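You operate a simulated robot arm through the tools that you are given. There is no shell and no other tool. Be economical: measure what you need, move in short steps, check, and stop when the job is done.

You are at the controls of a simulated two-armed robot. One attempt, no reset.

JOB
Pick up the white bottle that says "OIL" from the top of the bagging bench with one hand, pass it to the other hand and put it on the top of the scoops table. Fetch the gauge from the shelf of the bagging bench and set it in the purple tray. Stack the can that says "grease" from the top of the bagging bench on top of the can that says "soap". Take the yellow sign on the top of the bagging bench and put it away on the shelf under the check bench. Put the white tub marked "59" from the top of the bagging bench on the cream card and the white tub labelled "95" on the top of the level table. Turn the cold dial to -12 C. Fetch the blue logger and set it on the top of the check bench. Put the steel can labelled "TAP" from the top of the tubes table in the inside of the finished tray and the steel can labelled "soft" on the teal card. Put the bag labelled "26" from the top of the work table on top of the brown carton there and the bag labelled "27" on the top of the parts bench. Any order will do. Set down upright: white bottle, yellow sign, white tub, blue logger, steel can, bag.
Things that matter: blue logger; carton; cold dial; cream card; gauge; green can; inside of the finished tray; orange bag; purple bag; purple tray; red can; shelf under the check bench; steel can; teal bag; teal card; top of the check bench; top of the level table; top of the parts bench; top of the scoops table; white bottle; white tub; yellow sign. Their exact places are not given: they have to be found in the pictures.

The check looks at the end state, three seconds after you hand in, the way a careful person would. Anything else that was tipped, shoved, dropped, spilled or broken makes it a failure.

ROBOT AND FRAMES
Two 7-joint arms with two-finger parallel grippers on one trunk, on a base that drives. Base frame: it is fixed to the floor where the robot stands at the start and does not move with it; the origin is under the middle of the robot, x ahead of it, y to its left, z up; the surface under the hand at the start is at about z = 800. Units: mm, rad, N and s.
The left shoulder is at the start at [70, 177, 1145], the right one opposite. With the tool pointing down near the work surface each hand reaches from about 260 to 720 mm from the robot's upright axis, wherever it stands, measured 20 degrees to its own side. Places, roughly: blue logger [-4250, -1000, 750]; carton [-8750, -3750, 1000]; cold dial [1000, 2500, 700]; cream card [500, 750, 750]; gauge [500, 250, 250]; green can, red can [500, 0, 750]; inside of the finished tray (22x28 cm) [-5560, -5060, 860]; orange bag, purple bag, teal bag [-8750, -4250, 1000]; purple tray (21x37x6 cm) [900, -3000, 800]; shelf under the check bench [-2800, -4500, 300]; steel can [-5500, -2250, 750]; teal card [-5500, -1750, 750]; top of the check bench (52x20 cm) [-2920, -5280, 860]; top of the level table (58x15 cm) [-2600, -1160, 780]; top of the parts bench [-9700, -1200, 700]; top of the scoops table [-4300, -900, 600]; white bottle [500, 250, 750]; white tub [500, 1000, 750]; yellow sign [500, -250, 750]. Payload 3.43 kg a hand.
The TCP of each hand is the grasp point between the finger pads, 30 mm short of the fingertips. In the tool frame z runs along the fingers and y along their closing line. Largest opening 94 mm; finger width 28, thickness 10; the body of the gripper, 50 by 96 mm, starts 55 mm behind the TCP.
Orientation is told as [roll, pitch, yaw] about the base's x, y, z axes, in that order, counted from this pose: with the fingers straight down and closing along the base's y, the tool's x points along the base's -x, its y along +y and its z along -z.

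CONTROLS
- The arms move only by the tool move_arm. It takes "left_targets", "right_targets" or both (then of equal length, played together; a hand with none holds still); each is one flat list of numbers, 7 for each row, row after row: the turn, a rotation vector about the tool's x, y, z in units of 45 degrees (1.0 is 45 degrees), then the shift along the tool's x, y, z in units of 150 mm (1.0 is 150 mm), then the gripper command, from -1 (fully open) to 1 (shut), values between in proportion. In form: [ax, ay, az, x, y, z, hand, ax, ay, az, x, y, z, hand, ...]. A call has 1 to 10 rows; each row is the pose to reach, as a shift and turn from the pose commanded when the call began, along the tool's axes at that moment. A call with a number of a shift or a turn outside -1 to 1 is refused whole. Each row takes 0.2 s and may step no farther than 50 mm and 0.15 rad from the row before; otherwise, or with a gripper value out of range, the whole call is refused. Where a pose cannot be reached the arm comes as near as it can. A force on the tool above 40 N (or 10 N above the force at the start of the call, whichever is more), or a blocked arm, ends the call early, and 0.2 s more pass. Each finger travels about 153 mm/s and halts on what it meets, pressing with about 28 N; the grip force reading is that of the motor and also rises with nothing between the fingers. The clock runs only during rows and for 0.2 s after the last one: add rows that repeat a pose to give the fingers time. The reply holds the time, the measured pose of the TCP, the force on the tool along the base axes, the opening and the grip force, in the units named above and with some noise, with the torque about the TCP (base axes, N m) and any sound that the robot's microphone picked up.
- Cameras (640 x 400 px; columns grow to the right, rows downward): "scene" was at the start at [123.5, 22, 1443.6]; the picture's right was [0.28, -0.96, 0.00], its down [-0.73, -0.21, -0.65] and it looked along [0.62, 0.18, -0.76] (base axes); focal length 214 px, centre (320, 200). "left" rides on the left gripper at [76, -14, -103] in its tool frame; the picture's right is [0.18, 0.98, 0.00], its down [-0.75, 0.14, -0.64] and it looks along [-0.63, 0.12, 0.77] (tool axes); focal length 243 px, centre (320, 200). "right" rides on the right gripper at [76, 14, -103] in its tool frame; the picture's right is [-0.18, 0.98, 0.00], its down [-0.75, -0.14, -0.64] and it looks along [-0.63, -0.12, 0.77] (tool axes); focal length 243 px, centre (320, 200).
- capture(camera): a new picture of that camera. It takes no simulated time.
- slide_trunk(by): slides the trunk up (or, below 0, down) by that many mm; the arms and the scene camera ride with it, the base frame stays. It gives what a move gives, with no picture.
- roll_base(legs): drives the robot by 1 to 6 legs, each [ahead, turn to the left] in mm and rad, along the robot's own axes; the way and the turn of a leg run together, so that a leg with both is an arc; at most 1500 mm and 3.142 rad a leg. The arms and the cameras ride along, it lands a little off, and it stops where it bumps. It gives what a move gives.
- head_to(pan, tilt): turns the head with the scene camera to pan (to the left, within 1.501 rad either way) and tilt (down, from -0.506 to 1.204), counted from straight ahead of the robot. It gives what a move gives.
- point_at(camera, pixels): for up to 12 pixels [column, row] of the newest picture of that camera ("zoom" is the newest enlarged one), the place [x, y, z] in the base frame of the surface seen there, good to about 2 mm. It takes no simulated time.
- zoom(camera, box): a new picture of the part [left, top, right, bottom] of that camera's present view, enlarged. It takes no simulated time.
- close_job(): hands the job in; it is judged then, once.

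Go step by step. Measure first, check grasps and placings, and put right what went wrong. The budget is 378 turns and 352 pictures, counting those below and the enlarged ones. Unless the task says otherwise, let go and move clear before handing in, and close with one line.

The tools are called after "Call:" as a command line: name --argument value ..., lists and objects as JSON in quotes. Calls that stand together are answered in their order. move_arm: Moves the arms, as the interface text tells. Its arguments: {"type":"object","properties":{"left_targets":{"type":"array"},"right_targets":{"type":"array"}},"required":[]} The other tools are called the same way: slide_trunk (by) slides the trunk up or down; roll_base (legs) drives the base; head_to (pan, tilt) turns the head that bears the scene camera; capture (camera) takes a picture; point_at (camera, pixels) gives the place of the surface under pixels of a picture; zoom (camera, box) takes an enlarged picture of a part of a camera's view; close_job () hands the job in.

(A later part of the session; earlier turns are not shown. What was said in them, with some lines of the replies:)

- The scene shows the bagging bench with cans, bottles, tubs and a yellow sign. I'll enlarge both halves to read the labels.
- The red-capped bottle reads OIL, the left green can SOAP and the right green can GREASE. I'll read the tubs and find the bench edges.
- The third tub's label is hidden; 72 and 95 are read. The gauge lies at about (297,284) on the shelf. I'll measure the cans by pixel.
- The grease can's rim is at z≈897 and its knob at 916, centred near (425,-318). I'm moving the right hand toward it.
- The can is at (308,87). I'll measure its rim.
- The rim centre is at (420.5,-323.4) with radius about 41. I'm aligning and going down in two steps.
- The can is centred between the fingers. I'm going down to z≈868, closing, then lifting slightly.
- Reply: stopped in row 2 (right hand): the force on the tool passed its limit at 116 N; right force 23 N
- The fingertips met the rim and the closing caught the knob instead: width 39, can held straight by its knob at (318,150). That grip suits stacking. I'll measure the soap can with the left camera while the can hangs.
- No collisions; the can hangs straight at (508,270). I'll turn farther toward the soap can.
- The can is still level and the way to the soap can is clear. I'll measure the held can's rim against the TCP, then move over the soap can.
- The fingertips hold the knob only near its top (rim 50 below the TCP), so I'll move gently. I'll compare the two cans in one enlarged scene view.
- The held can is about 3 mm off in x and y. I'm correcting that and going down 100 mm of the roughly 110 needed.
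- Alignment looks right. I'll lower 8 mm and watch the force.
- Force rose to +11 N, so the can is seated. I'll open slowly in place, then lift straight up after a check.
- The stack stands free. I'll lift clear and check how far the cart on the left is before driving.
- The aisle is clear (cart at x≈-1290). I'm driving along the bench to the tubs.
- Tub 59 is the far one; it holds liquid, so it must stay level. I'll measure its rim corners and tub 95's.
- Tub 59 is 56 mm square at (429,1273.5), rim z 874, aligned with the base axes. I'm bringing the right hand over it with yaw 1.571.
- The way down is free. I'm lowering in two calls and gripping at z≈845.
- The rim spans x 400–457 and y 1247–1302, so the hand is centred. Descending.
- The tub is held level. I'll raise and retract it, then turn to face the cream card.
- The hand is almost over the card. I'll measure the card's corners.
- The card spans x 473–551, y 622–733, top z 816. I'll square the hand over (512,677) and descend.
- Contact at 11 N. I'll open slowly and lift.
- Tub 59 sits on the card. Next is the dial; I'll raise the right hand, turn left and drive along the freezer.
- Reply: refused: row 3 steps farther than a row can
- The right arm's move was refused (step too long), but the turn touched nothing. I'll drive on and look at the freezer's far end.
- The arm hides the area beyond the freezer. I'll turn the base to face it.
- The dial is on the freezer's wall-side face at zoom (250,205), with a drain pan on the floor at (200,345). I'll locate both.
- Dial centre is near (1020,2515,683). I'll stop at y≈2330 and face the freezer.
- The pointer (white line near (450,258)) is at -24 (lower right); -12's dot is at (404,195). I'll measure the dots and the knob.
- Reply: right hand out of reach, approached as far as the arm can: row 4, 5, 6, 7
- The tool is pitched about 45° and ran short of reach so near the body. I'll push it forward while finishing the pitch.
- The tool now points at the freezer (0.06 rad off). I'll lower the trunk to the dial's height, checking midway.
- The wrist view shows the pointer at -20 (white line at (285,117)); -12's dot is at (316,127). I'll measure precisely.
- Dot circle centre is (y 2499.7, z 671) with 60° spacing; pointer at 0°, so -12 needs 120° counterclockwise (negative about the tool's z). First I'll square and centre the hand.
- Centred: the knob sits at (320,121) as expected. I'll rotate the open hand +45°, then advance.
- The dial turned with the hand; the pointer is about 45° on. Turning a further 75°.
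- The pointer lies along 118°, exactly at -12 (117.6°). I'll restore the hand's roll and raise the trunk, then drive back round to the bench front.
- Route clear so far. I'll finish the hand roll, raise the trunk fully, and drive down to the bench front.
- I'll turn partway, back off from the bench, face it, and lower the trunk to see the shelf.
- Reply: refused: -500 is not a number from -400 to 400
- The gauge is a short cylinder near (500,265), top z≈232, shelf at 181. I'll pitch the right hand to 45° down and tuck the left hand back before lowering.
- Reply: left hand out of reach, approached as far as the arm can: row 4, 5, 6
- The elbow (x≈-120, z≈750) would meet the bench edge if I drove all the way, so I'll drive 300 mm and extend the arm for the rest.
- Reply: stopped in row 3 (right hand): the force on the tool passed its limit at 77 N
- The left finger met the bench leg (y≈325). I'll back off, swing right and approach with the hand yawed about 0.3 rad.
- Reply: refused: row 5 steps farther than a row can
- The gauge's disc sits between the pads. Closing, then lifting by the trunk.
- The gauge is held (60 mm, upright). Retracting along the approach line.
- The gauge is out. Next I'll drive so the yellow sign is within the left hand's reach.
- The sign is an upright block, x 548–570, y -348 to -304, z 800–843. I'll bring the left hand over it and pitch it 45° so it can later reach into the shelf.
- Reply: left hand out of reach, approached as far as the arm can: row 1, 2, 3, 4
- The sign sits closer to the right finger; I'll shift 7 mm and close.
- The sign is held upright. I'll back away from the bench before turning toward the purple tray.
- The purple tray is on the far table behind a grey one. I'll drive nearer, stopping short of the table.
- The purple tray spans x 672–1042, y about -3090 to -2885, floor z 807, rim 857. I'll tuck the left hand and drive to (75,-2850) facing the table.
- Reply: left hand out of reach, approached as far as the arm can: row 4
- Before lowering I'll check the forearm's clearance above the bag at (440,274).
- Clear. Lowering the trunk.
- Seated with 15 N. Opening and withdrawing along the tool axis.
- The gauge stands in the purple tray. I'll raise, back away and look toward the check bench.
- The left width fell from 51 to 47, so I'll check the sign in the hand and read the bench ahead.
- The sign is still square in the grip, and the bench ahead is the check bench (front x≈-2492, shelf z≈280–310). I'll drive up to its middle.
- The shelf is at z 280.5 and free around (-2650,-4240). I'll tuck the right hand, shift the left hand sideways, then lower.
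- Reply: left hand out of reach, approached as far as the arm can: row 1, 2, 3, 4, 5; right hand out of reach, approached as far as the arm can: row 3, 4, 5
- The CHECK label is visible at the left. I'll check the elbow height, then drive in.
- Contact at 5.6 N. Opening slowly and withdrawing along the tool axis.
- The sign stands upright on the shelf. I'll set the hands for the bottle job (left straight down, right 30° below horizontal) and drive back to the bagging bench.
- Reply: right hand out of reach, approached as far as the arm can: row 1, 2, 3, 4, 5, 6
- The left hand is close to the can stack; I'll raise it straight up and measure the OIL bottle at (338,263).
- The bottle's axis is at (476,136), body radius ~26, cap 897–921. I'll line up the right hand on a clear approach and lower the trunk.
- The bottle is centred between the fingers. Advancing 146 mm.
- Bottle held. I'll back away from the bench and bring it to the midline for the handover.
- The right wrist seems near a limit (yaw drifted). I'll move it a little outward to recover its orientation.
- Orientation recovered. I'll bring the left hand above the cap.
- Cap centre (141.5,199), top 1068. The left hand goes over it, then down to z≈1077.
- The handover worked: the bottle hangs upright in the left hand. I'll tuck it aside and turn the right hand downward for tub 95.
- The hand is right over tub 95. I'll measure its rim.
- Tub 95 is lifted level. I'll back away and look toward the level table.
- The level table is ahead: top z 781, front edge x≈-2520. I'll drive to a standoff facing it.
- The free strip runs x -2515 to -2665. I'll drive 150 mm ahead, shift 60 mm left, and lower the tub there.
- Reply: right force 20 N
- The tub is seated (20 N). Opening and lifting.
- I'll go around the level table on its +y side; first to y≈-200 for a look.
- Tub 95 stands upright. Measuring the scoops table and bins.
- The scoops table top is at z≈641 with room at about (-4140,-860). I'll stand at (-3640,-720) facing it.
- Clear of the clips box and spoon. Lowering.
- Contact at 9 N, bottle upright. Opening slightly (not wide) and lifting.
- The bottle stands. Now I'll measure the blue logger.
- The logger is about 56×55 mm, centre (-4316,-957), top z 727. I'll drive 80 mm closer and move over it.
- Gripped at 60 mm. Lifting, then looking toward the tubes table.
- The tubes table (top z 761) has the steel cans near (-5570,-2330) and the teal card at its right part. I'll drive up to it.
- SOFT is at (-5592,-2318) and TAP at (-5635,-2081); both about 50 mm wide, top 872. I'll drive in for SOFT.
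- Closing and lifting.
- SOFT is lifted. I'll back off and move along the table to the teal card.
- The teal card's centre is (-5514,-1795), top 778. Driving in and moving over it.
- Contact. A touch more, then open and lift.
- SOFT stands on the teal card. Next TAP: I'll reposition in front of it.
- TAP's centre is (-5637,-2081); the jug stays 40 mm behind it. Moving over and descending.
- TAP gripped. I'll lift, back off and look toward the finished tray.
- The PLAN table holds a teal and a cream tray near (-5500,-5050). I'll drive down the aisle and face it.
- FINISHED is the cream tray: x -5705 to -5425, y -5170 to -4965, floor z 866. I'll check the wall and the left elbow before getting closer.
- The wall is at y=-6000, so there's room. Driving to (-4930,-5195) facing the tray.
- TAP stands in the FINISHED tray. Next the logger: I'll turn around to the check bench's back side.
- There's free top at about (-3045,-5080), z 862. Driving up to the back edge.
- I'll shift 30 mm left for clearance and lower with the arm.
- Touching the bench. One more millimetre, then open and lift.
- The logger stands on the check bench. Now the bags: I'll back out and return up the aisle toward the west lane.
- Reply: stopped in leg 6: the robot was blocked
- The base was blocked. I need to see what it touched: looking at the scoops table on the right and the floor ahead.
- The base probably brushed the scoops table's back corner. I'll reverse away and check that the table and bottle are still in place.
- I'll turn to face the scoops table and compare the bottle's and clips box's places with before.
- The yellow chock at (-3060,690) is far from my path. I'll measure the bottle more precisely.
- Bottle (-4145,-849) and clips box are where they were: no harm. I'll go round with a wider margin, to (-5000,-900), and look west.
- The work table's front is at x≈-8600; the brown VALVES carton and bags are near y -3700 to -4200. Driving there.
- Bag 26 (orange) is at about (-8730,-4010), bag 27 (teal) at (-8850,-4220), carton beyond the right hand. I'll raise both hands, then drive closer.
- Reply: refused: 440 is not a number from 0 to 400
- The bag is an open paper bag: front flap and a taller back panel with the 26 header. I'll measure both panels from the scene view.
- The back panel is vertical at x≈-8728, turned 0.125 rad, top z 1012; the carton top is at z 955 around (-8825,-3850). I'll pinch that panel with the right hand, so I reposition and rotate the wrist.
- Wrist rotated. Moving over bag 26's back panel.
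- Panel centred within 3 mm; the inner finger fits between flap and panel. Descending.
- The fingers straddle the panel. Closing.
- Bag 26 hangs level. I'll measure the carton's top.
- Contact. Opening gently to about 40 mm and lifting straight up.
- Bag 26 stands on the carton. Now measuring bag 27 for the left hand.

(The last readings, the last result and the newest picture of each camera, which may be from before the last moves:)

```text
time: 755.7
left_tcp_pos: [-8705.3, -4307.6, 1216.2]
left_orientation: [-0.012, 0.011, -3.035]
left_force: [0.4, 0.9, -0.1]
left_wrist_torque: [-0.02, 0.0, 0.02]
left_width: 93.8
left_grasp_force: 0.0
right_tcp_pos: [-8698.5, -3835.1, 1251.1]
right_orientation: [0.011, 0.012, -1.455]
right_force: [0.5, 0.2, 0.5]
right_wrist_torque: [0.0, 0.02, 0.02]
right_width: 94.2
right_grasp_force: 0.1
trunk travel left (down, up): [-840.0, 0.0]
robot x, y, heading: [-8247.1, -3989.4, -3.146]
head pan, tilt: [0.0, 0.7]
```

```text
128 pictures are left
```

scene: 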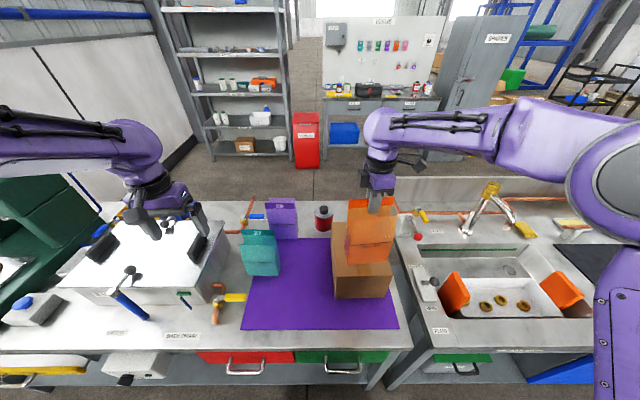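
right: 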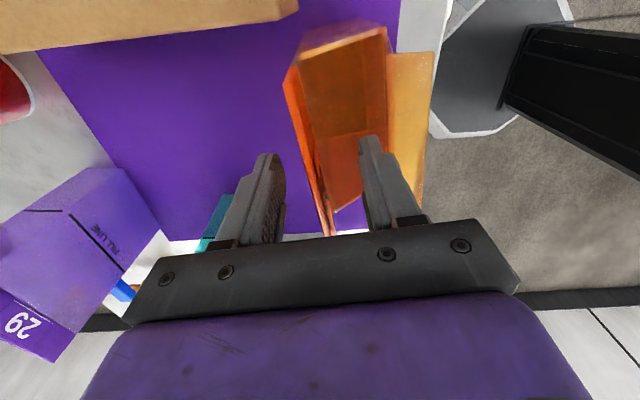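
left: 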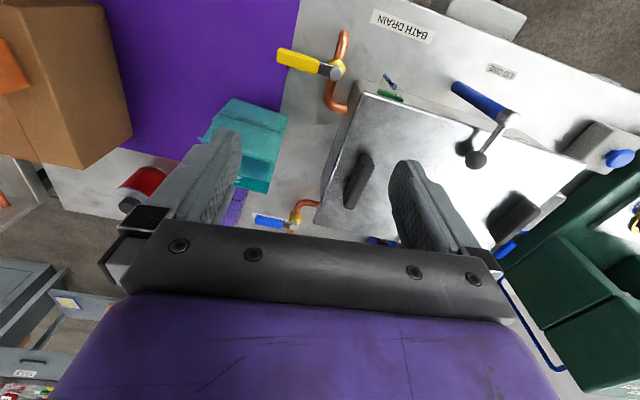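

Bag 27's back panel: x≈-8887, y centre -4207, top 1010, within reach of the left hand from here. Rotating the left wrist.

Call:
move_arm --left_targets '[0, 0, -0.18, 0, 0, 0, -1, 0, 0, -0.36, 0, 0, 0, -1, 0, 0, -0.54, 0, 0, 0, -1, 0, 0, -0.72, 0, 0, 0, -1, 0, 0, -0.9, 0, 0, 0, -1]'

Call:
move_arm --left_targets '[0, 0, -0.18, 0, 0, 0, -1, 0, 0, -0.36, 0, 0, 0, -1, 0, 0, -0.54, 0, 0, 0, -1, 0, 0, -0.72, 0, 0, 0, -1, 0, 0, -0.9, 0, 0, 0, -1]'

```text
time: 756.9
left_tcp_pos: [-8707.4, -4306.9, 1216.0]
left_orientation: [0.001, 0.019, -2.326]
left_force: [0.4, -0.1, 0.9]
left_wrist_torque: [0.0, 0.0, -0.01]
left_width: 93.8
left_grasp_force: 0.0
right_tcp_pos: [-8701.5, -3835.7, 1250.6]
right_orientation: [0.014, 0.012, -1.455]
right_force: [0.6, -0.2, -0.7]
right_wrist_torque: [0.02, 0.03, 0.02]
right_width: 94.0
right_grasp_force: 0.1
trunk travel left (down, up): [-840.0, 0.0]
robot x, y, heading: [-8248.6, -3987.0, -3.143]
head pan, tilt: [0.0, 0.7]
```

```text
time: 758.1
left_tcp_pos: [-8708.3, -4308.9, 1216.4]
left_orientation: [0.011, 0.015, -1.621]
left_force: [-0.1, 1.4, 0.6]
left_wrist_torque: [-0.01, 0.0, 0.02]
left_width: 94.0
left_grasp_force: 0.1
right_tcp_pos: [-8701.3, -3836.0, 1250.0]
right_orientation: [0.013, 0.01, -1.457]
right_force: [-0.4, -0.7, 0.5]
right_wrist_torque: [0.01, -0.01, 0.0]
right_width: 94.0
right_grasp_force: 0.1
trunk travel left (down, up): [-840.0, 0.0]
robot x, y, heading: [-8247.9, -3990.2, -3.142]
head pan, tilt: [0.0, 0.7]
```

Call:
move_arm --left_targets '[0, 0, 0, 0.1, -0.2, 0.09, -0.3, 0, 0, 0, 0.2, -0.4, 0.18, -0.1, 0, 0, 0, 0.31, -0.613, 0.27, 0]'

Call:
move_arm --left_targets '[0, 0, 0, 0.1, -0.2, 0.09, 0, 0, 0, 0, 0.2, -0.4, 0.18, 0, 0, 0, 0, 0.31, -0.613, 0.27, 0, 0, 0, 0, 0.31, -0.613, 0.27, 0]'

Call:
capture --camera "left"

Call:
zoom --camera "scene" --box '[200, 160, 340, 300]'

```text
time: 758.9
left_tcp_pos: [-8798.3, -4255.8, 1173.5]
left_orientation: [0.012, 0.015, -1.62]
left_force: [0.1, 0.4, 0.3]
left_wrist_torque: [0.0, 0.03, -0.02]
left_width: 46.8
left_grasp_force: 0.1
right_tcp_pos: [-8703.1, -3836.8, 1249.3]
right_orientation: [0.017, 0.01, -1.455]
right_force: [0.5, -0.3, -0.6]
right_wrist_torque: [0.0, 0.01, 0.01]
right_width: 93.9
right_grasp_force: 0.1
trunk travel left (down, up): [-840.0, 0.0]
robot x, y, heading: [-8246.8, -3990.4, -3.14]
head pan, tilt: [0.0, 0.7]
```

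```text
time: 759.9
left_tcp_pos: [-8885.0, -4206.8, 1134.4]
left_orientation: [0.014, 0.014, -1.622]
left_force: [-0.1, 0.1, 0.3]
left_wrist_torque: [-0.01, 0.01, -0.03]
left_width: 46.9
left_grasp_force: 0.1
right_tcp_pos: [-8701.0, -3836.7, 1249.8]
right_orientation: [0.013, 0.013, -1.457]
right_force: [-0.1, -0.3, 0.3]
right_wrist_torque: [0.01, 0.01, 0.0]
right_width: 94.0
right_grasp_force: 0.1
trunk travel left (down, up): [-840.0, 0.0]
robot x, y, heading: [-8243.1, -3991.5, -3.138]
head pan, tilt: [0.0, 0.7]
```

```text
127 pictures are left
```

left: 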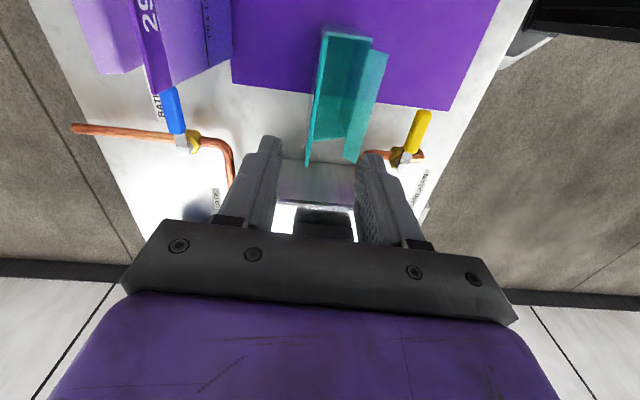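

```text
2.86 times, centred on (270, 230) of scene
```

zoom: 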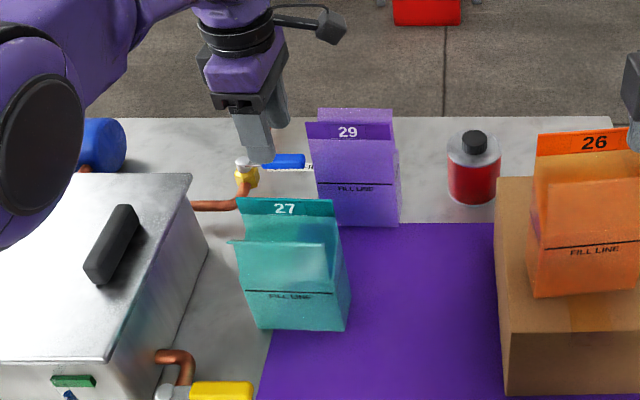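

Call:
point_at --camera "left" --pixels '[[322, 40], [318, 70], [314, 100], [311, 130], [308, 160], [371, 70], [362, 110], [350, 150]]'

```text
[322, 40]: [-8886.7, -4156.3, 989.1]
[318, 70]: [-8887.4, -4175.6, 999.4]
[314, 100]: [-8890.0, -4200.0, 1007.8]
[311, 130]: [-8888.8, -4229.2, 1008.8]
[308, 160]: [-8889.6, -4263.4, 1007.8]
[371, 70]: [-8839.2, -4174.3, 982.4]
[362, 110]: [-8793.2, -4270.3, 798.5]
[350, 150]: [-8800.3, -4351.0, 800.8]
```

Call:
move_arm --left_targets '[0, 0, 0, 0, -0.025, 0.25, 0, 0, 0, 0, 0, -0.025, 0.5, 0, 0, 0, 0, 0, -0.025, 0.75, 0, 0, 0, 0, 0, -0.025, 0.92, 0, 0, 0, 0, 0, -0.025, 0.92, 0]'

Call:
capture --camera "left"

Call:
zoom --camera "scene" --box '[200, 160, 340, 300]'

```text
time: 761.1
left_tcp_pos: [-8887.5, -4203.5, 995.9]
left_orientation: [0.012, 0.014, -1.621]
left_force: [0.2, 0.4, 0.4]
left_wrist_torque: [0.0, 0.02, -0.02]
left_width: 47.0
left_grasp_force: 0.3
right_tcp_pos: [-8701.4, -3836.5, 1249.7]
right_orientation: [0.015, 0.012, -1.456]
right_force: [-0.2, -0.2, -0.3]
right_wrist_torque: [0.0, 0.02, -0.03]
right_width: 94.1
right_grasp_force: 0.0
trunk travel left (down, up): [-840.0, 0.0]
robot x, y, heading: [-8245.6, -3987.9, -3.144]
head pan, tilt: [0.0, 0.7]
```

```text
125 pictures are left
```

left: 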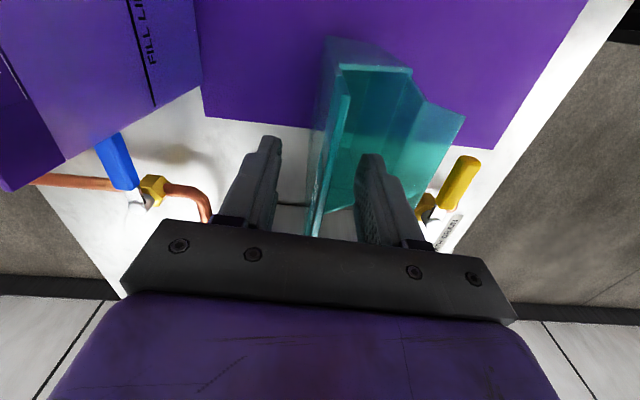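

```text
2.86 times, centred on (270, 230) of scene
```

zoom: 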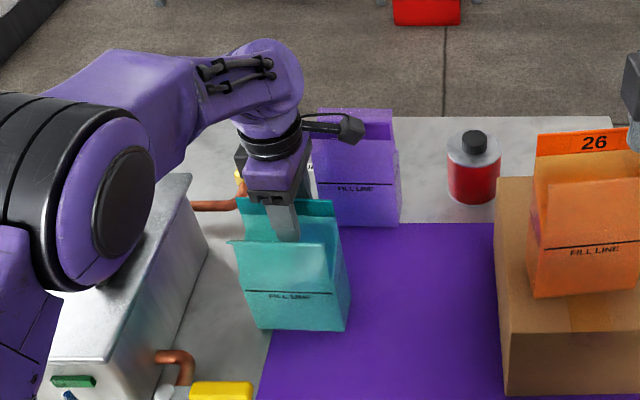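

Straddling bag 27's panel. Closing and lifting.

Call:
move_arm --left_targets '[0, 0, 0, 0, 0, 0, 0.4, 0, 0, 0, 0, 0, 0, 0.7, 0, 0, 0, 0, 0, 0, 1, 0, 0, 0, 0, 0, 0, 1]'

Call:
move_arm --left_targets '[0, 0, 0, 0, 0, -0.15, 1, 0, 0, 0, 0, 0, -0.35, 1, 0, 0, 0, 0, 0, -0.6, 1, 0, 0, 0, 0, 0, -0.8, 1, 0, 0, 0, 0, 0, -1, 1]'

Call:
zoom --camera "scene" --box '[200, 140, 380, 300]'

```text
time: 762.1
left_tcp_pos: [-8888.2, -4202.2, 996.1]
left_orientation: [0.011, 0.014, -1.621]
left_force: [0.5, -0.8, 0.6]
left_wrist_torque: [-0.02, 0.0, 0.01]
left_width: 7.2
left_grasp_force: 28.3
right_tcp_pos: [-8701.9, -3836.6, 1250.0]
right_orientation: [0.013, 0.014, -1.456]
right_force: [0.2, 0.9, 0.4]
right_wrist_torque: [0.0, 0.0, 0.02]
right_width: 94.0
right_grasp_force: 0.1
trunk travel left (down, up): [-840.0, 0.0]
robot x, y, heading: [-8245.4, -3990.5, -3.142]
head pan, tilt: [0.0, 0.7]
```

```text
time: 763.3
left_tcp_pos: [-8889.1, -4204.3, 1147.9]
left_orientation: [0.011, 0.015, -1.621]
left_force: [-0.7, -0.1, -0.7]
left_wrist_torque: [-0.02, 0.01, -0.04]
left_width: 7.6
left_grasp_force: 28.2
right_tcp_pos: [-8701.4, -3836.1, 1250.9]
right_orientation: [0.014, 0.013, -1.456]
right_force: [0.2, 0.3, -0.7]
right_wrist_torque: [0.0, 0.03, -0.03]
right_width: 93.8
right_grasp_force: 0.0
trunk travel left (down, up): [-840.0, 0.0]
robot x, y, heading: [-8245.0, -3991.8, -3.141]
head pan, tilt: [0.0, 0.7]
```

```text
2.50 times, centred on (290, 220) of scene
```

zoom: 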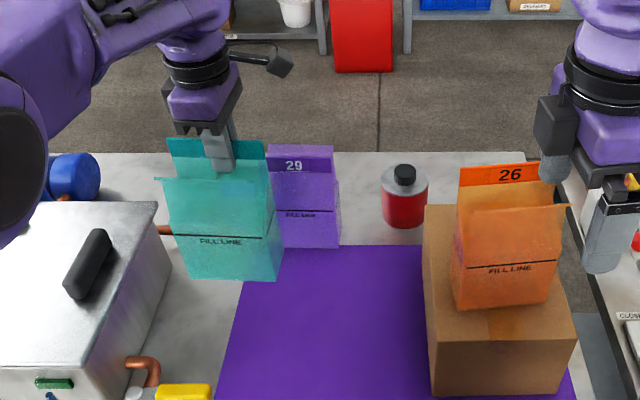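

Bag 27 is held. I'll back out and drive around to the parts bench.

Call:
roll_base --legs '[[-500, 0], [0, -1.571], [1488, 0], [1488, 0], [0, 1.571], [700, 0]]'

Call:
head_to --pan 0 --tilt 0.6

Call:
capture --camera "scene"

```text
time: 791.3
left_tcp_pos: [-9078.9, -1239.8, 1146.3]
left_orientation: [0.013, 0.015, -1.626]
left_force: [-0.2, 0.4, 0.2]
left_wrist_torque: [0.0, 0.05, 0.03]
left_width: 7.6
left_grasp_force: 28.4
right_tcp_pos: [-8889.3, -873.7, 1250.4]
right_orientation: [0.014, 0.013, -1.461]
right_force: [-0.2, 0.5, 0.7]
right_wrist_torque: [-0.02, 0.0, -0.02]
right_width: 94.2
right_grasp_force: 0.0
trunk travel left (down, up): [-840.0, 0.0]
robot x, y, heading: [-8430.2, -1030.8, 3.142]
head pan, tilt: [0.0, 0.7]
```

```text
time: 791.9
left_tcp_pos: [-9079.7, -1239.8, 1146.4]
left_orientation: [0.013, 0.014, -1.626]
left_force: [0.6, 0.5, -1.7]
left_wrist_torque: [0.01, 0.01, 0.01]
left_width: 7.2
left_grasp_force: 28.0
right_tcp_pos: [-8890.2, -874.4, 1251.0]
right_orientation: [0.015, 0.013, -1.46]
right_force: [0.4, -0.1, -0.1]
right_wrist_torque: [0.01, -0.01, -0.01]
right_width: 93.7
right_grasp_force: 0.1
trunk travel left (down, up): [-840.0, 0.0]
robot x, y, heading: [-8437.0, -1029.4, 3.137]
head pan, tilt: [0.0, 0.6]
```

```text
122 pictures are left
```

scene: 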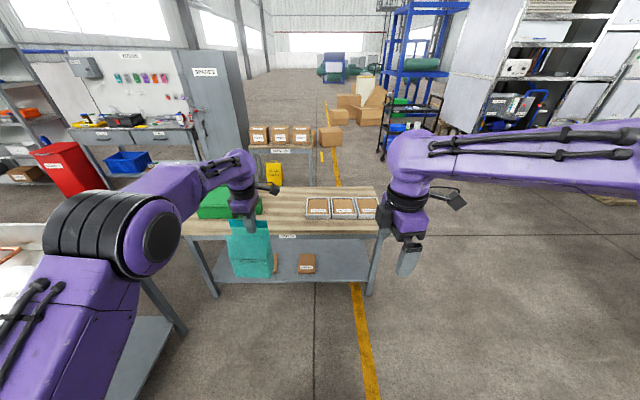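

Call:
point_at --camera "scene" --pixels '[[262, 212], [225, 215], [308, 210], [290, 225], [290, 235], [200, 232], [375, 230], [290, 200], [275, 193], [310, 217]]'

Call:
roll_base --legs '[[580, 0]]'

Call:
capture --camera "scene"

```text
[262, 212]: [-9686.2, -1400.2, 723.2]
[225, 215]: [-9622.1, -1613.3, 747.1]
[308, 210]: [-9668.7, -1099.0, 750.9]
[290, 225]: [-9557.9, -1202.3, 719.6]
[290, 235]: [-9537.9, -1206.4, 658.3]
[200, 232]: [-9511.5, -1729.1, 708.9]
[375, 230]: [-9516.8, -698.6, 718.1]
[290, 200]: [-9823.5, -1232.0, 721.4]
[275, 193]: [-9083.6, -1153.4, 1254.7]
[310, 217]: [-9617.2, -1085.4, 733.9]
```

```text
time: 795.2
left_tcp_pos: [-9660.0, -1240.1, 1146.5]
left_orientation: [0.012, 0.013, -1.626]
left_force: [0.1, -0.1, -1.2]
left_wrist_torque: [0.01, -0.01, 0.0]
left_width: 7.3
left_grasp_force: 27.9
right_tcp_pos: [-9471.7, -872.3, 1250.6]
right_orientation: [0.015, 0.012, -1.46]
right_force: [0.7, 0.5, -0.5]
right_wrist_torque: [0.02, 0.01, 0.0]
right_width: 93.9
right_grasp_force: 0.1
trunk travel left (down, up): [-840.0, 0.0]
robot x, y, heading: [-9018.0, -1028.9, 3.14]
head pan, tilt: [0.0, 0.6]
```

```text
121 pictures are left
```

scene: 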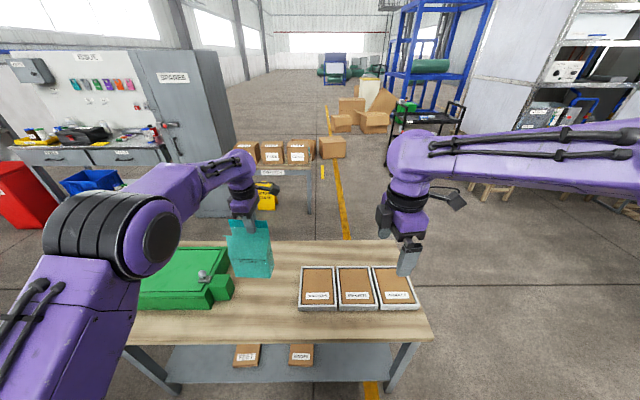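

Free space between the green case and the boxes. Lowering the trunk.

Call:
slide_trunk --by -215

Call:
zoom --camera "scene" --box '[130, 150, 430, 350]'

```text
time: 797.5
left_tcp_pos: [-9661.2, -1240.9, 931.9]
left_orientation: [0.012, 0.014, -1.625]
left_force: [0.4, 0.2, 0.0]
left_wrist_torque: [-0.01, 0.03, 0.0]
left_width: 7.5
left_grasp_force: 27.9
right_tcp_pos: [-9470.2, -871.8, 1034.4]
right_orientation: [0.015, 0.012, -1.459]
right_force: [0.3, 0.8, -0.2]
right_wrist_torque: [-0.01, -0.02, -0.04]
right_width: 94.0
right_grasp_force: 0.3
trunk travel left (down, up): [-625.0, 215.0]
robot x, y, heading: [-9016.2, -1027.5, 3.147]
head pan, tilt: [0.0, 0.6]
```

```text
2.00 times, centred on (280, 250) of scene
```

zoom: 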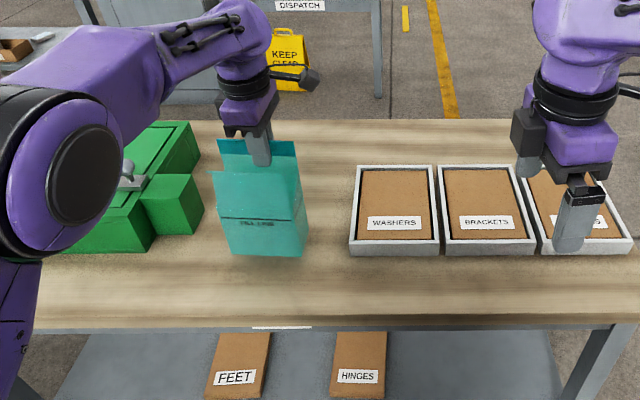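

Call:
move_arm --left_targets '[0, 0, 0, 0, 0, 0.04, 1, 0, 0, 0, 0, 0, 0.08, 1, 0, 0, 0, 0, 0, 0.1, 1, 0, 0, 0, 0, 0, 0.1, 1]'

Call:
move_arm --left_targets '[0, 0, 0, 0, 0, 0.012, 1, 0, 0, 0, 0, 0, 0.012, 1]'

Call:
move_arm --left_targets '[0, 0, 0, 0, 0, 0.012, 1, 0, 0, 0, 0, 0, 0.012, 1]'

```text
time: 798.5
left_tcp_pos: [-9660.7, -1239.1, 916.8]
left_orientation: [0.012, 0.015, -1.624]
left_force: [0.0, 0.2, -0.8]
left_wrist_torque: [0.0, 0.0, -0.04]
left_width: 7.2
left_grasp_force: 27.9
right_tcp_pos: [-9472.3, -873.6, 1034.8]
right_orientation: [0.016, 0.012, -1.458]
right_force: [-0.7, -0.2, 0.5]
right_wrist_torque: [0.0, -0.03, -0.05]
right_width: 93.6
right_grasp_force: 0.0
trunk travel left (down, up): [-625.0, 215.0]
robot x, y, heading: [-9014.1, -1025.7, 3.144]
head pan, tilt: [0.0, 0.6]
```

```text
time: 799.1
left_tcp_pos: [-9659.9, -1238.2, 914.0]
left_orientation: [0.012, 0.015, -1.624]
left_force: [0.4, 0.1, -1.2]
left_wrist_torque: [0.0, 0.0, 0.01]
left_width: 7.5
left_grasp_force: 28.5
right_tcp_pos: [-9471.6, -873.6, 1035.5]
right_orientation: [0.014, 0.013, -1.46]
right_force: [0.1, -1.3, 0.3]
right_wrist_torque: [0.0, 0.02, 0.01]
right_width: 93.7
right_grasp_force: 0.0
trunk travel left (down, up): [-625.0, 215.0]
robot x, y, heading: [-9015.5, -1030.6, 3.142]
head pan, tilt: [0.0, 0.6]
```

```text
time: 799.7
left_tcp_pos: [-9660.3, -1239.7, 913.6]
left_orientation: [0.012, 0.014, -1.624]
left_force: [0.0, 0.5, 0.2]
left_wrist_torque: [-0.01, 0.03, -0.03]
left_width: 7.6
left_grasp_force: 28.2
right_tcp_pos: [-9472.3, -873.0, 1035.4]
right_orientation: [0.012, 0.012, -1.46]
right_force: [-0.6, -0.6, -0.8]
right_wrist_torque: [0.02, -0.01, -0.01]
right_width: 94.0
right_grasp_force: 0.1
trunk travel left (down, up): [-625.0, 215.0]
robot x, y, heading: [-9018.5, -1025.0, 3.143]
head pan, tilt: [0.0, 0.6]
```

Call:
move_arm --left_targets '[0, 0, 0, 0, 0, 0.012, 1, 0, 0, 0, 0, 0, 0.012, 1]'

Call:
move_arm --left_targets '[0, 0, 0, 0, 0, 0.01, 1, 0, 0, 0, 0, 0, 0.01, 1]'

```text
time: 800.3
left_tcp_pos: [-9660.2, -1240.4, 911.3]
left_orientation: [0.01, 0.016, -1.626]
left_force: [0.2, 0.2, 3.9]
left_wrist_torque: [-0.06, 0.0, 0.03]
left_width: 7.3
left_grasp_force: 28.5
right_tcp_pos: [-9471.2, -873.0, 1035.4]
right_orientation: [0.013, 0.013, -1.461]
right_force: [0.3, 1.0, -0.3]
right_wrist_torque: [0.0, 0.01, -0.03]
right_width: 94.0
right_grasp_force: 0.0
trunk travel left (down, up): [-625.0, 215.0]
robot x, y, heading: [-9015.4, -1029.8, 3.139]
head pan, tilt: [0.0, 0.6]
```

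```text
time: 800.9
left_tcp_pos: [-9660.0, -1239.8, 912.0]
left_orientation: [0.009, 0.013, -1.625]
left_force: [-0.4, -1.5, 11.7]
left_wrist_torque: [-0.14, 0.04, -0.02]
left_width: 7.5
left_grasp_force: 28.2
right_tcp_pos: [-9470.1, -872.6, 1036.2]
right_orientation: [0.013, 0.011, -1.461]
right_force: [-0.2, 0.3, -0.5]
right_wrist_torque: [-0.02, 0.02, 0.01]
right_width: 94.3
right_grasp_force: 0.0
trunk travel left (down, up): [-625.0, 215.0]
robot x, y, heading: [-9015.0, -1029.9, 3.143]
head pan, tilt: [0.0, 0.6]
```

Seated. Opening gently and lifting straight up.

Call:
move_arm --left_targets '[0, 0, 0, 0, 0, -0.008, 0.75, 0, 0, 0, 0, 0, -0.008, 0.55, 0, 0, 0, 0, 0, -0.008, 0.3, 0, 0, 0, 0, 0, -0.008, 0.15, 0, 0, 0, 0, 0, -0.1, 0.15, 0, 0, 0, 0, 0, -0.3, 0.15, 0, 0, 0, 0, 0, -0.6, 0.15, 0, 0, 0, 0, 0, -0.9, 0.15]'

Call:
zoom --camera "scene" --box '[130, 150, 430, 350]'

```text
time: 802.7
left_tcp_pos: [-9662.0, -1241.6, 1043.9]
left_orientation: [0.013, 0.013, -1.624]
left_force: [0.6, 0.7, -0.9]
left_wrist_torque: [0.01, 0.0, -0.03]
left_width: 39.8
left_grasp_force: 0.2
right_tcp_pos: [-9471.6, -873.2, 1036.9]
right_orientation: [0.014, 0.011, -1.459]
right_force: [-0.2, -0.2, -0.9]
right_wrist_torque: [0.02, 0.02, 0.02]
right_width: 94.1
right_grasp_force: 0.1
trunk travel left (down, up): [-625.0, 215.0]
robot x, y, heading: [-9018.0, -1027.9, 3.142]
head pan, tilt: [0.0, 0.6]
```

```text
2.00 times, centred on (280, 250) of scene
```

zoom: 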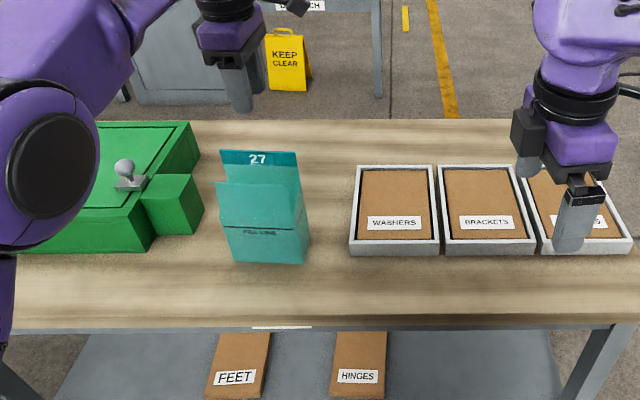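

Bag 27 stands on the parts bench. I'll raise, back clear, and take a last look before handing in.

Call:
slide_trunk --by 150

Call:
roll_base --legs '[[-500, 0]]'

Call:
capture --camera "scene"

Call:
zoom --camera "scene" --box '[160, 150, 400, 310]'

```text
time: 804.5
left_tcp_pos: [-9662.6, -1241.1, 1194.0]
left_orientation: [0.012, 0.013, -1.625]
left_force: [0.3, 0.4, -0.4]
left_wrist_torque: [-0.02, -0.01, 0.04]
left_width: 39.8
left_grasp_force: 0.0
right_tcp_pos: [-9471.9, -873.0, 1185.2]
right_orientation: [0.014, 0.012, -1.46]
right_force: [0.5, -0.1, -0.8]
right_wrist_torque: [0.0, 0.0, -0.02]
right_width: 94.2
right_grasp_force: 0.1
trunk travel left (down, up): [-775.0, 65.0]
robot x, y, heading: [-9015.6, -1029.7, 3.14]
head pan, tilt: [0.0, 0.6]
```

```text
time: 807.5
left_tcp_pos: [-9161.5, -1241.5, 1194.4]
left_orientation: [0.015, 0.016, -1.627]
left_force: [-1.3, -0.7, 0.6]
left_wrist_torque: [0.02, 0.05, -0.01]
left_width: 40.2
left_grasp_force: 0.0
right_tcp_pos: [-8968.9, -873.4, 1184.9]
right_orientation: [0.016, 0.012, -1.462]
right_force: [0.4, -0.4, -0.6]
right_wrist_torque: [0.0, 0.02, -0.01]
right_width: 93.8
right_grasp_force: 0.1
trunk travel left (down, up): [-775.0, 65.0]
robot x, y, heading: [-8517.6, -1026.6, 3.135]
head pan, tilt: [0.0, 0.6]
```

```text
118 pictures are left
```

scene: 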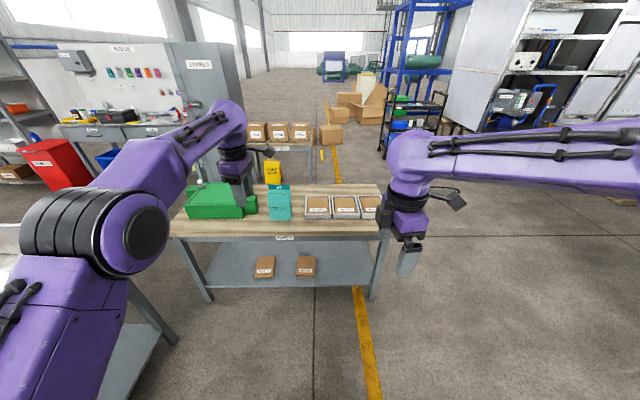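

```text
2.50 times, centred on (280, 230) of scene
```

zoom: 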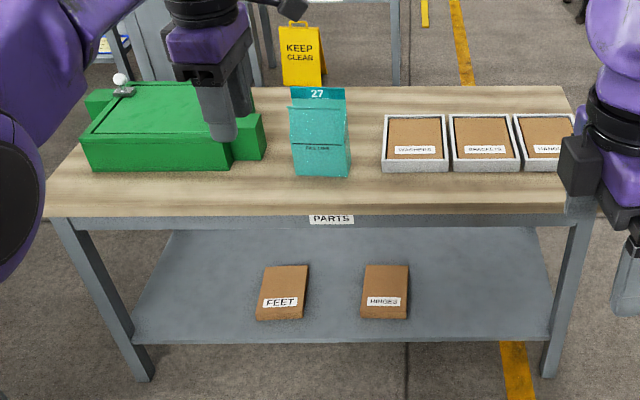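

Bag 27 stands upright on the parts bench, both hands are clear, and every part of the job was checked when it was placed. Handing in.

Call:
close_job

```text
The job is handed in.
```

I carried out every part of the job, checked each placing when I made it, and handed it in with both hands clear. At one point the base brushed the scoops table; measurements afterwards put the bottle and clips box within a few millimetres of where they were.
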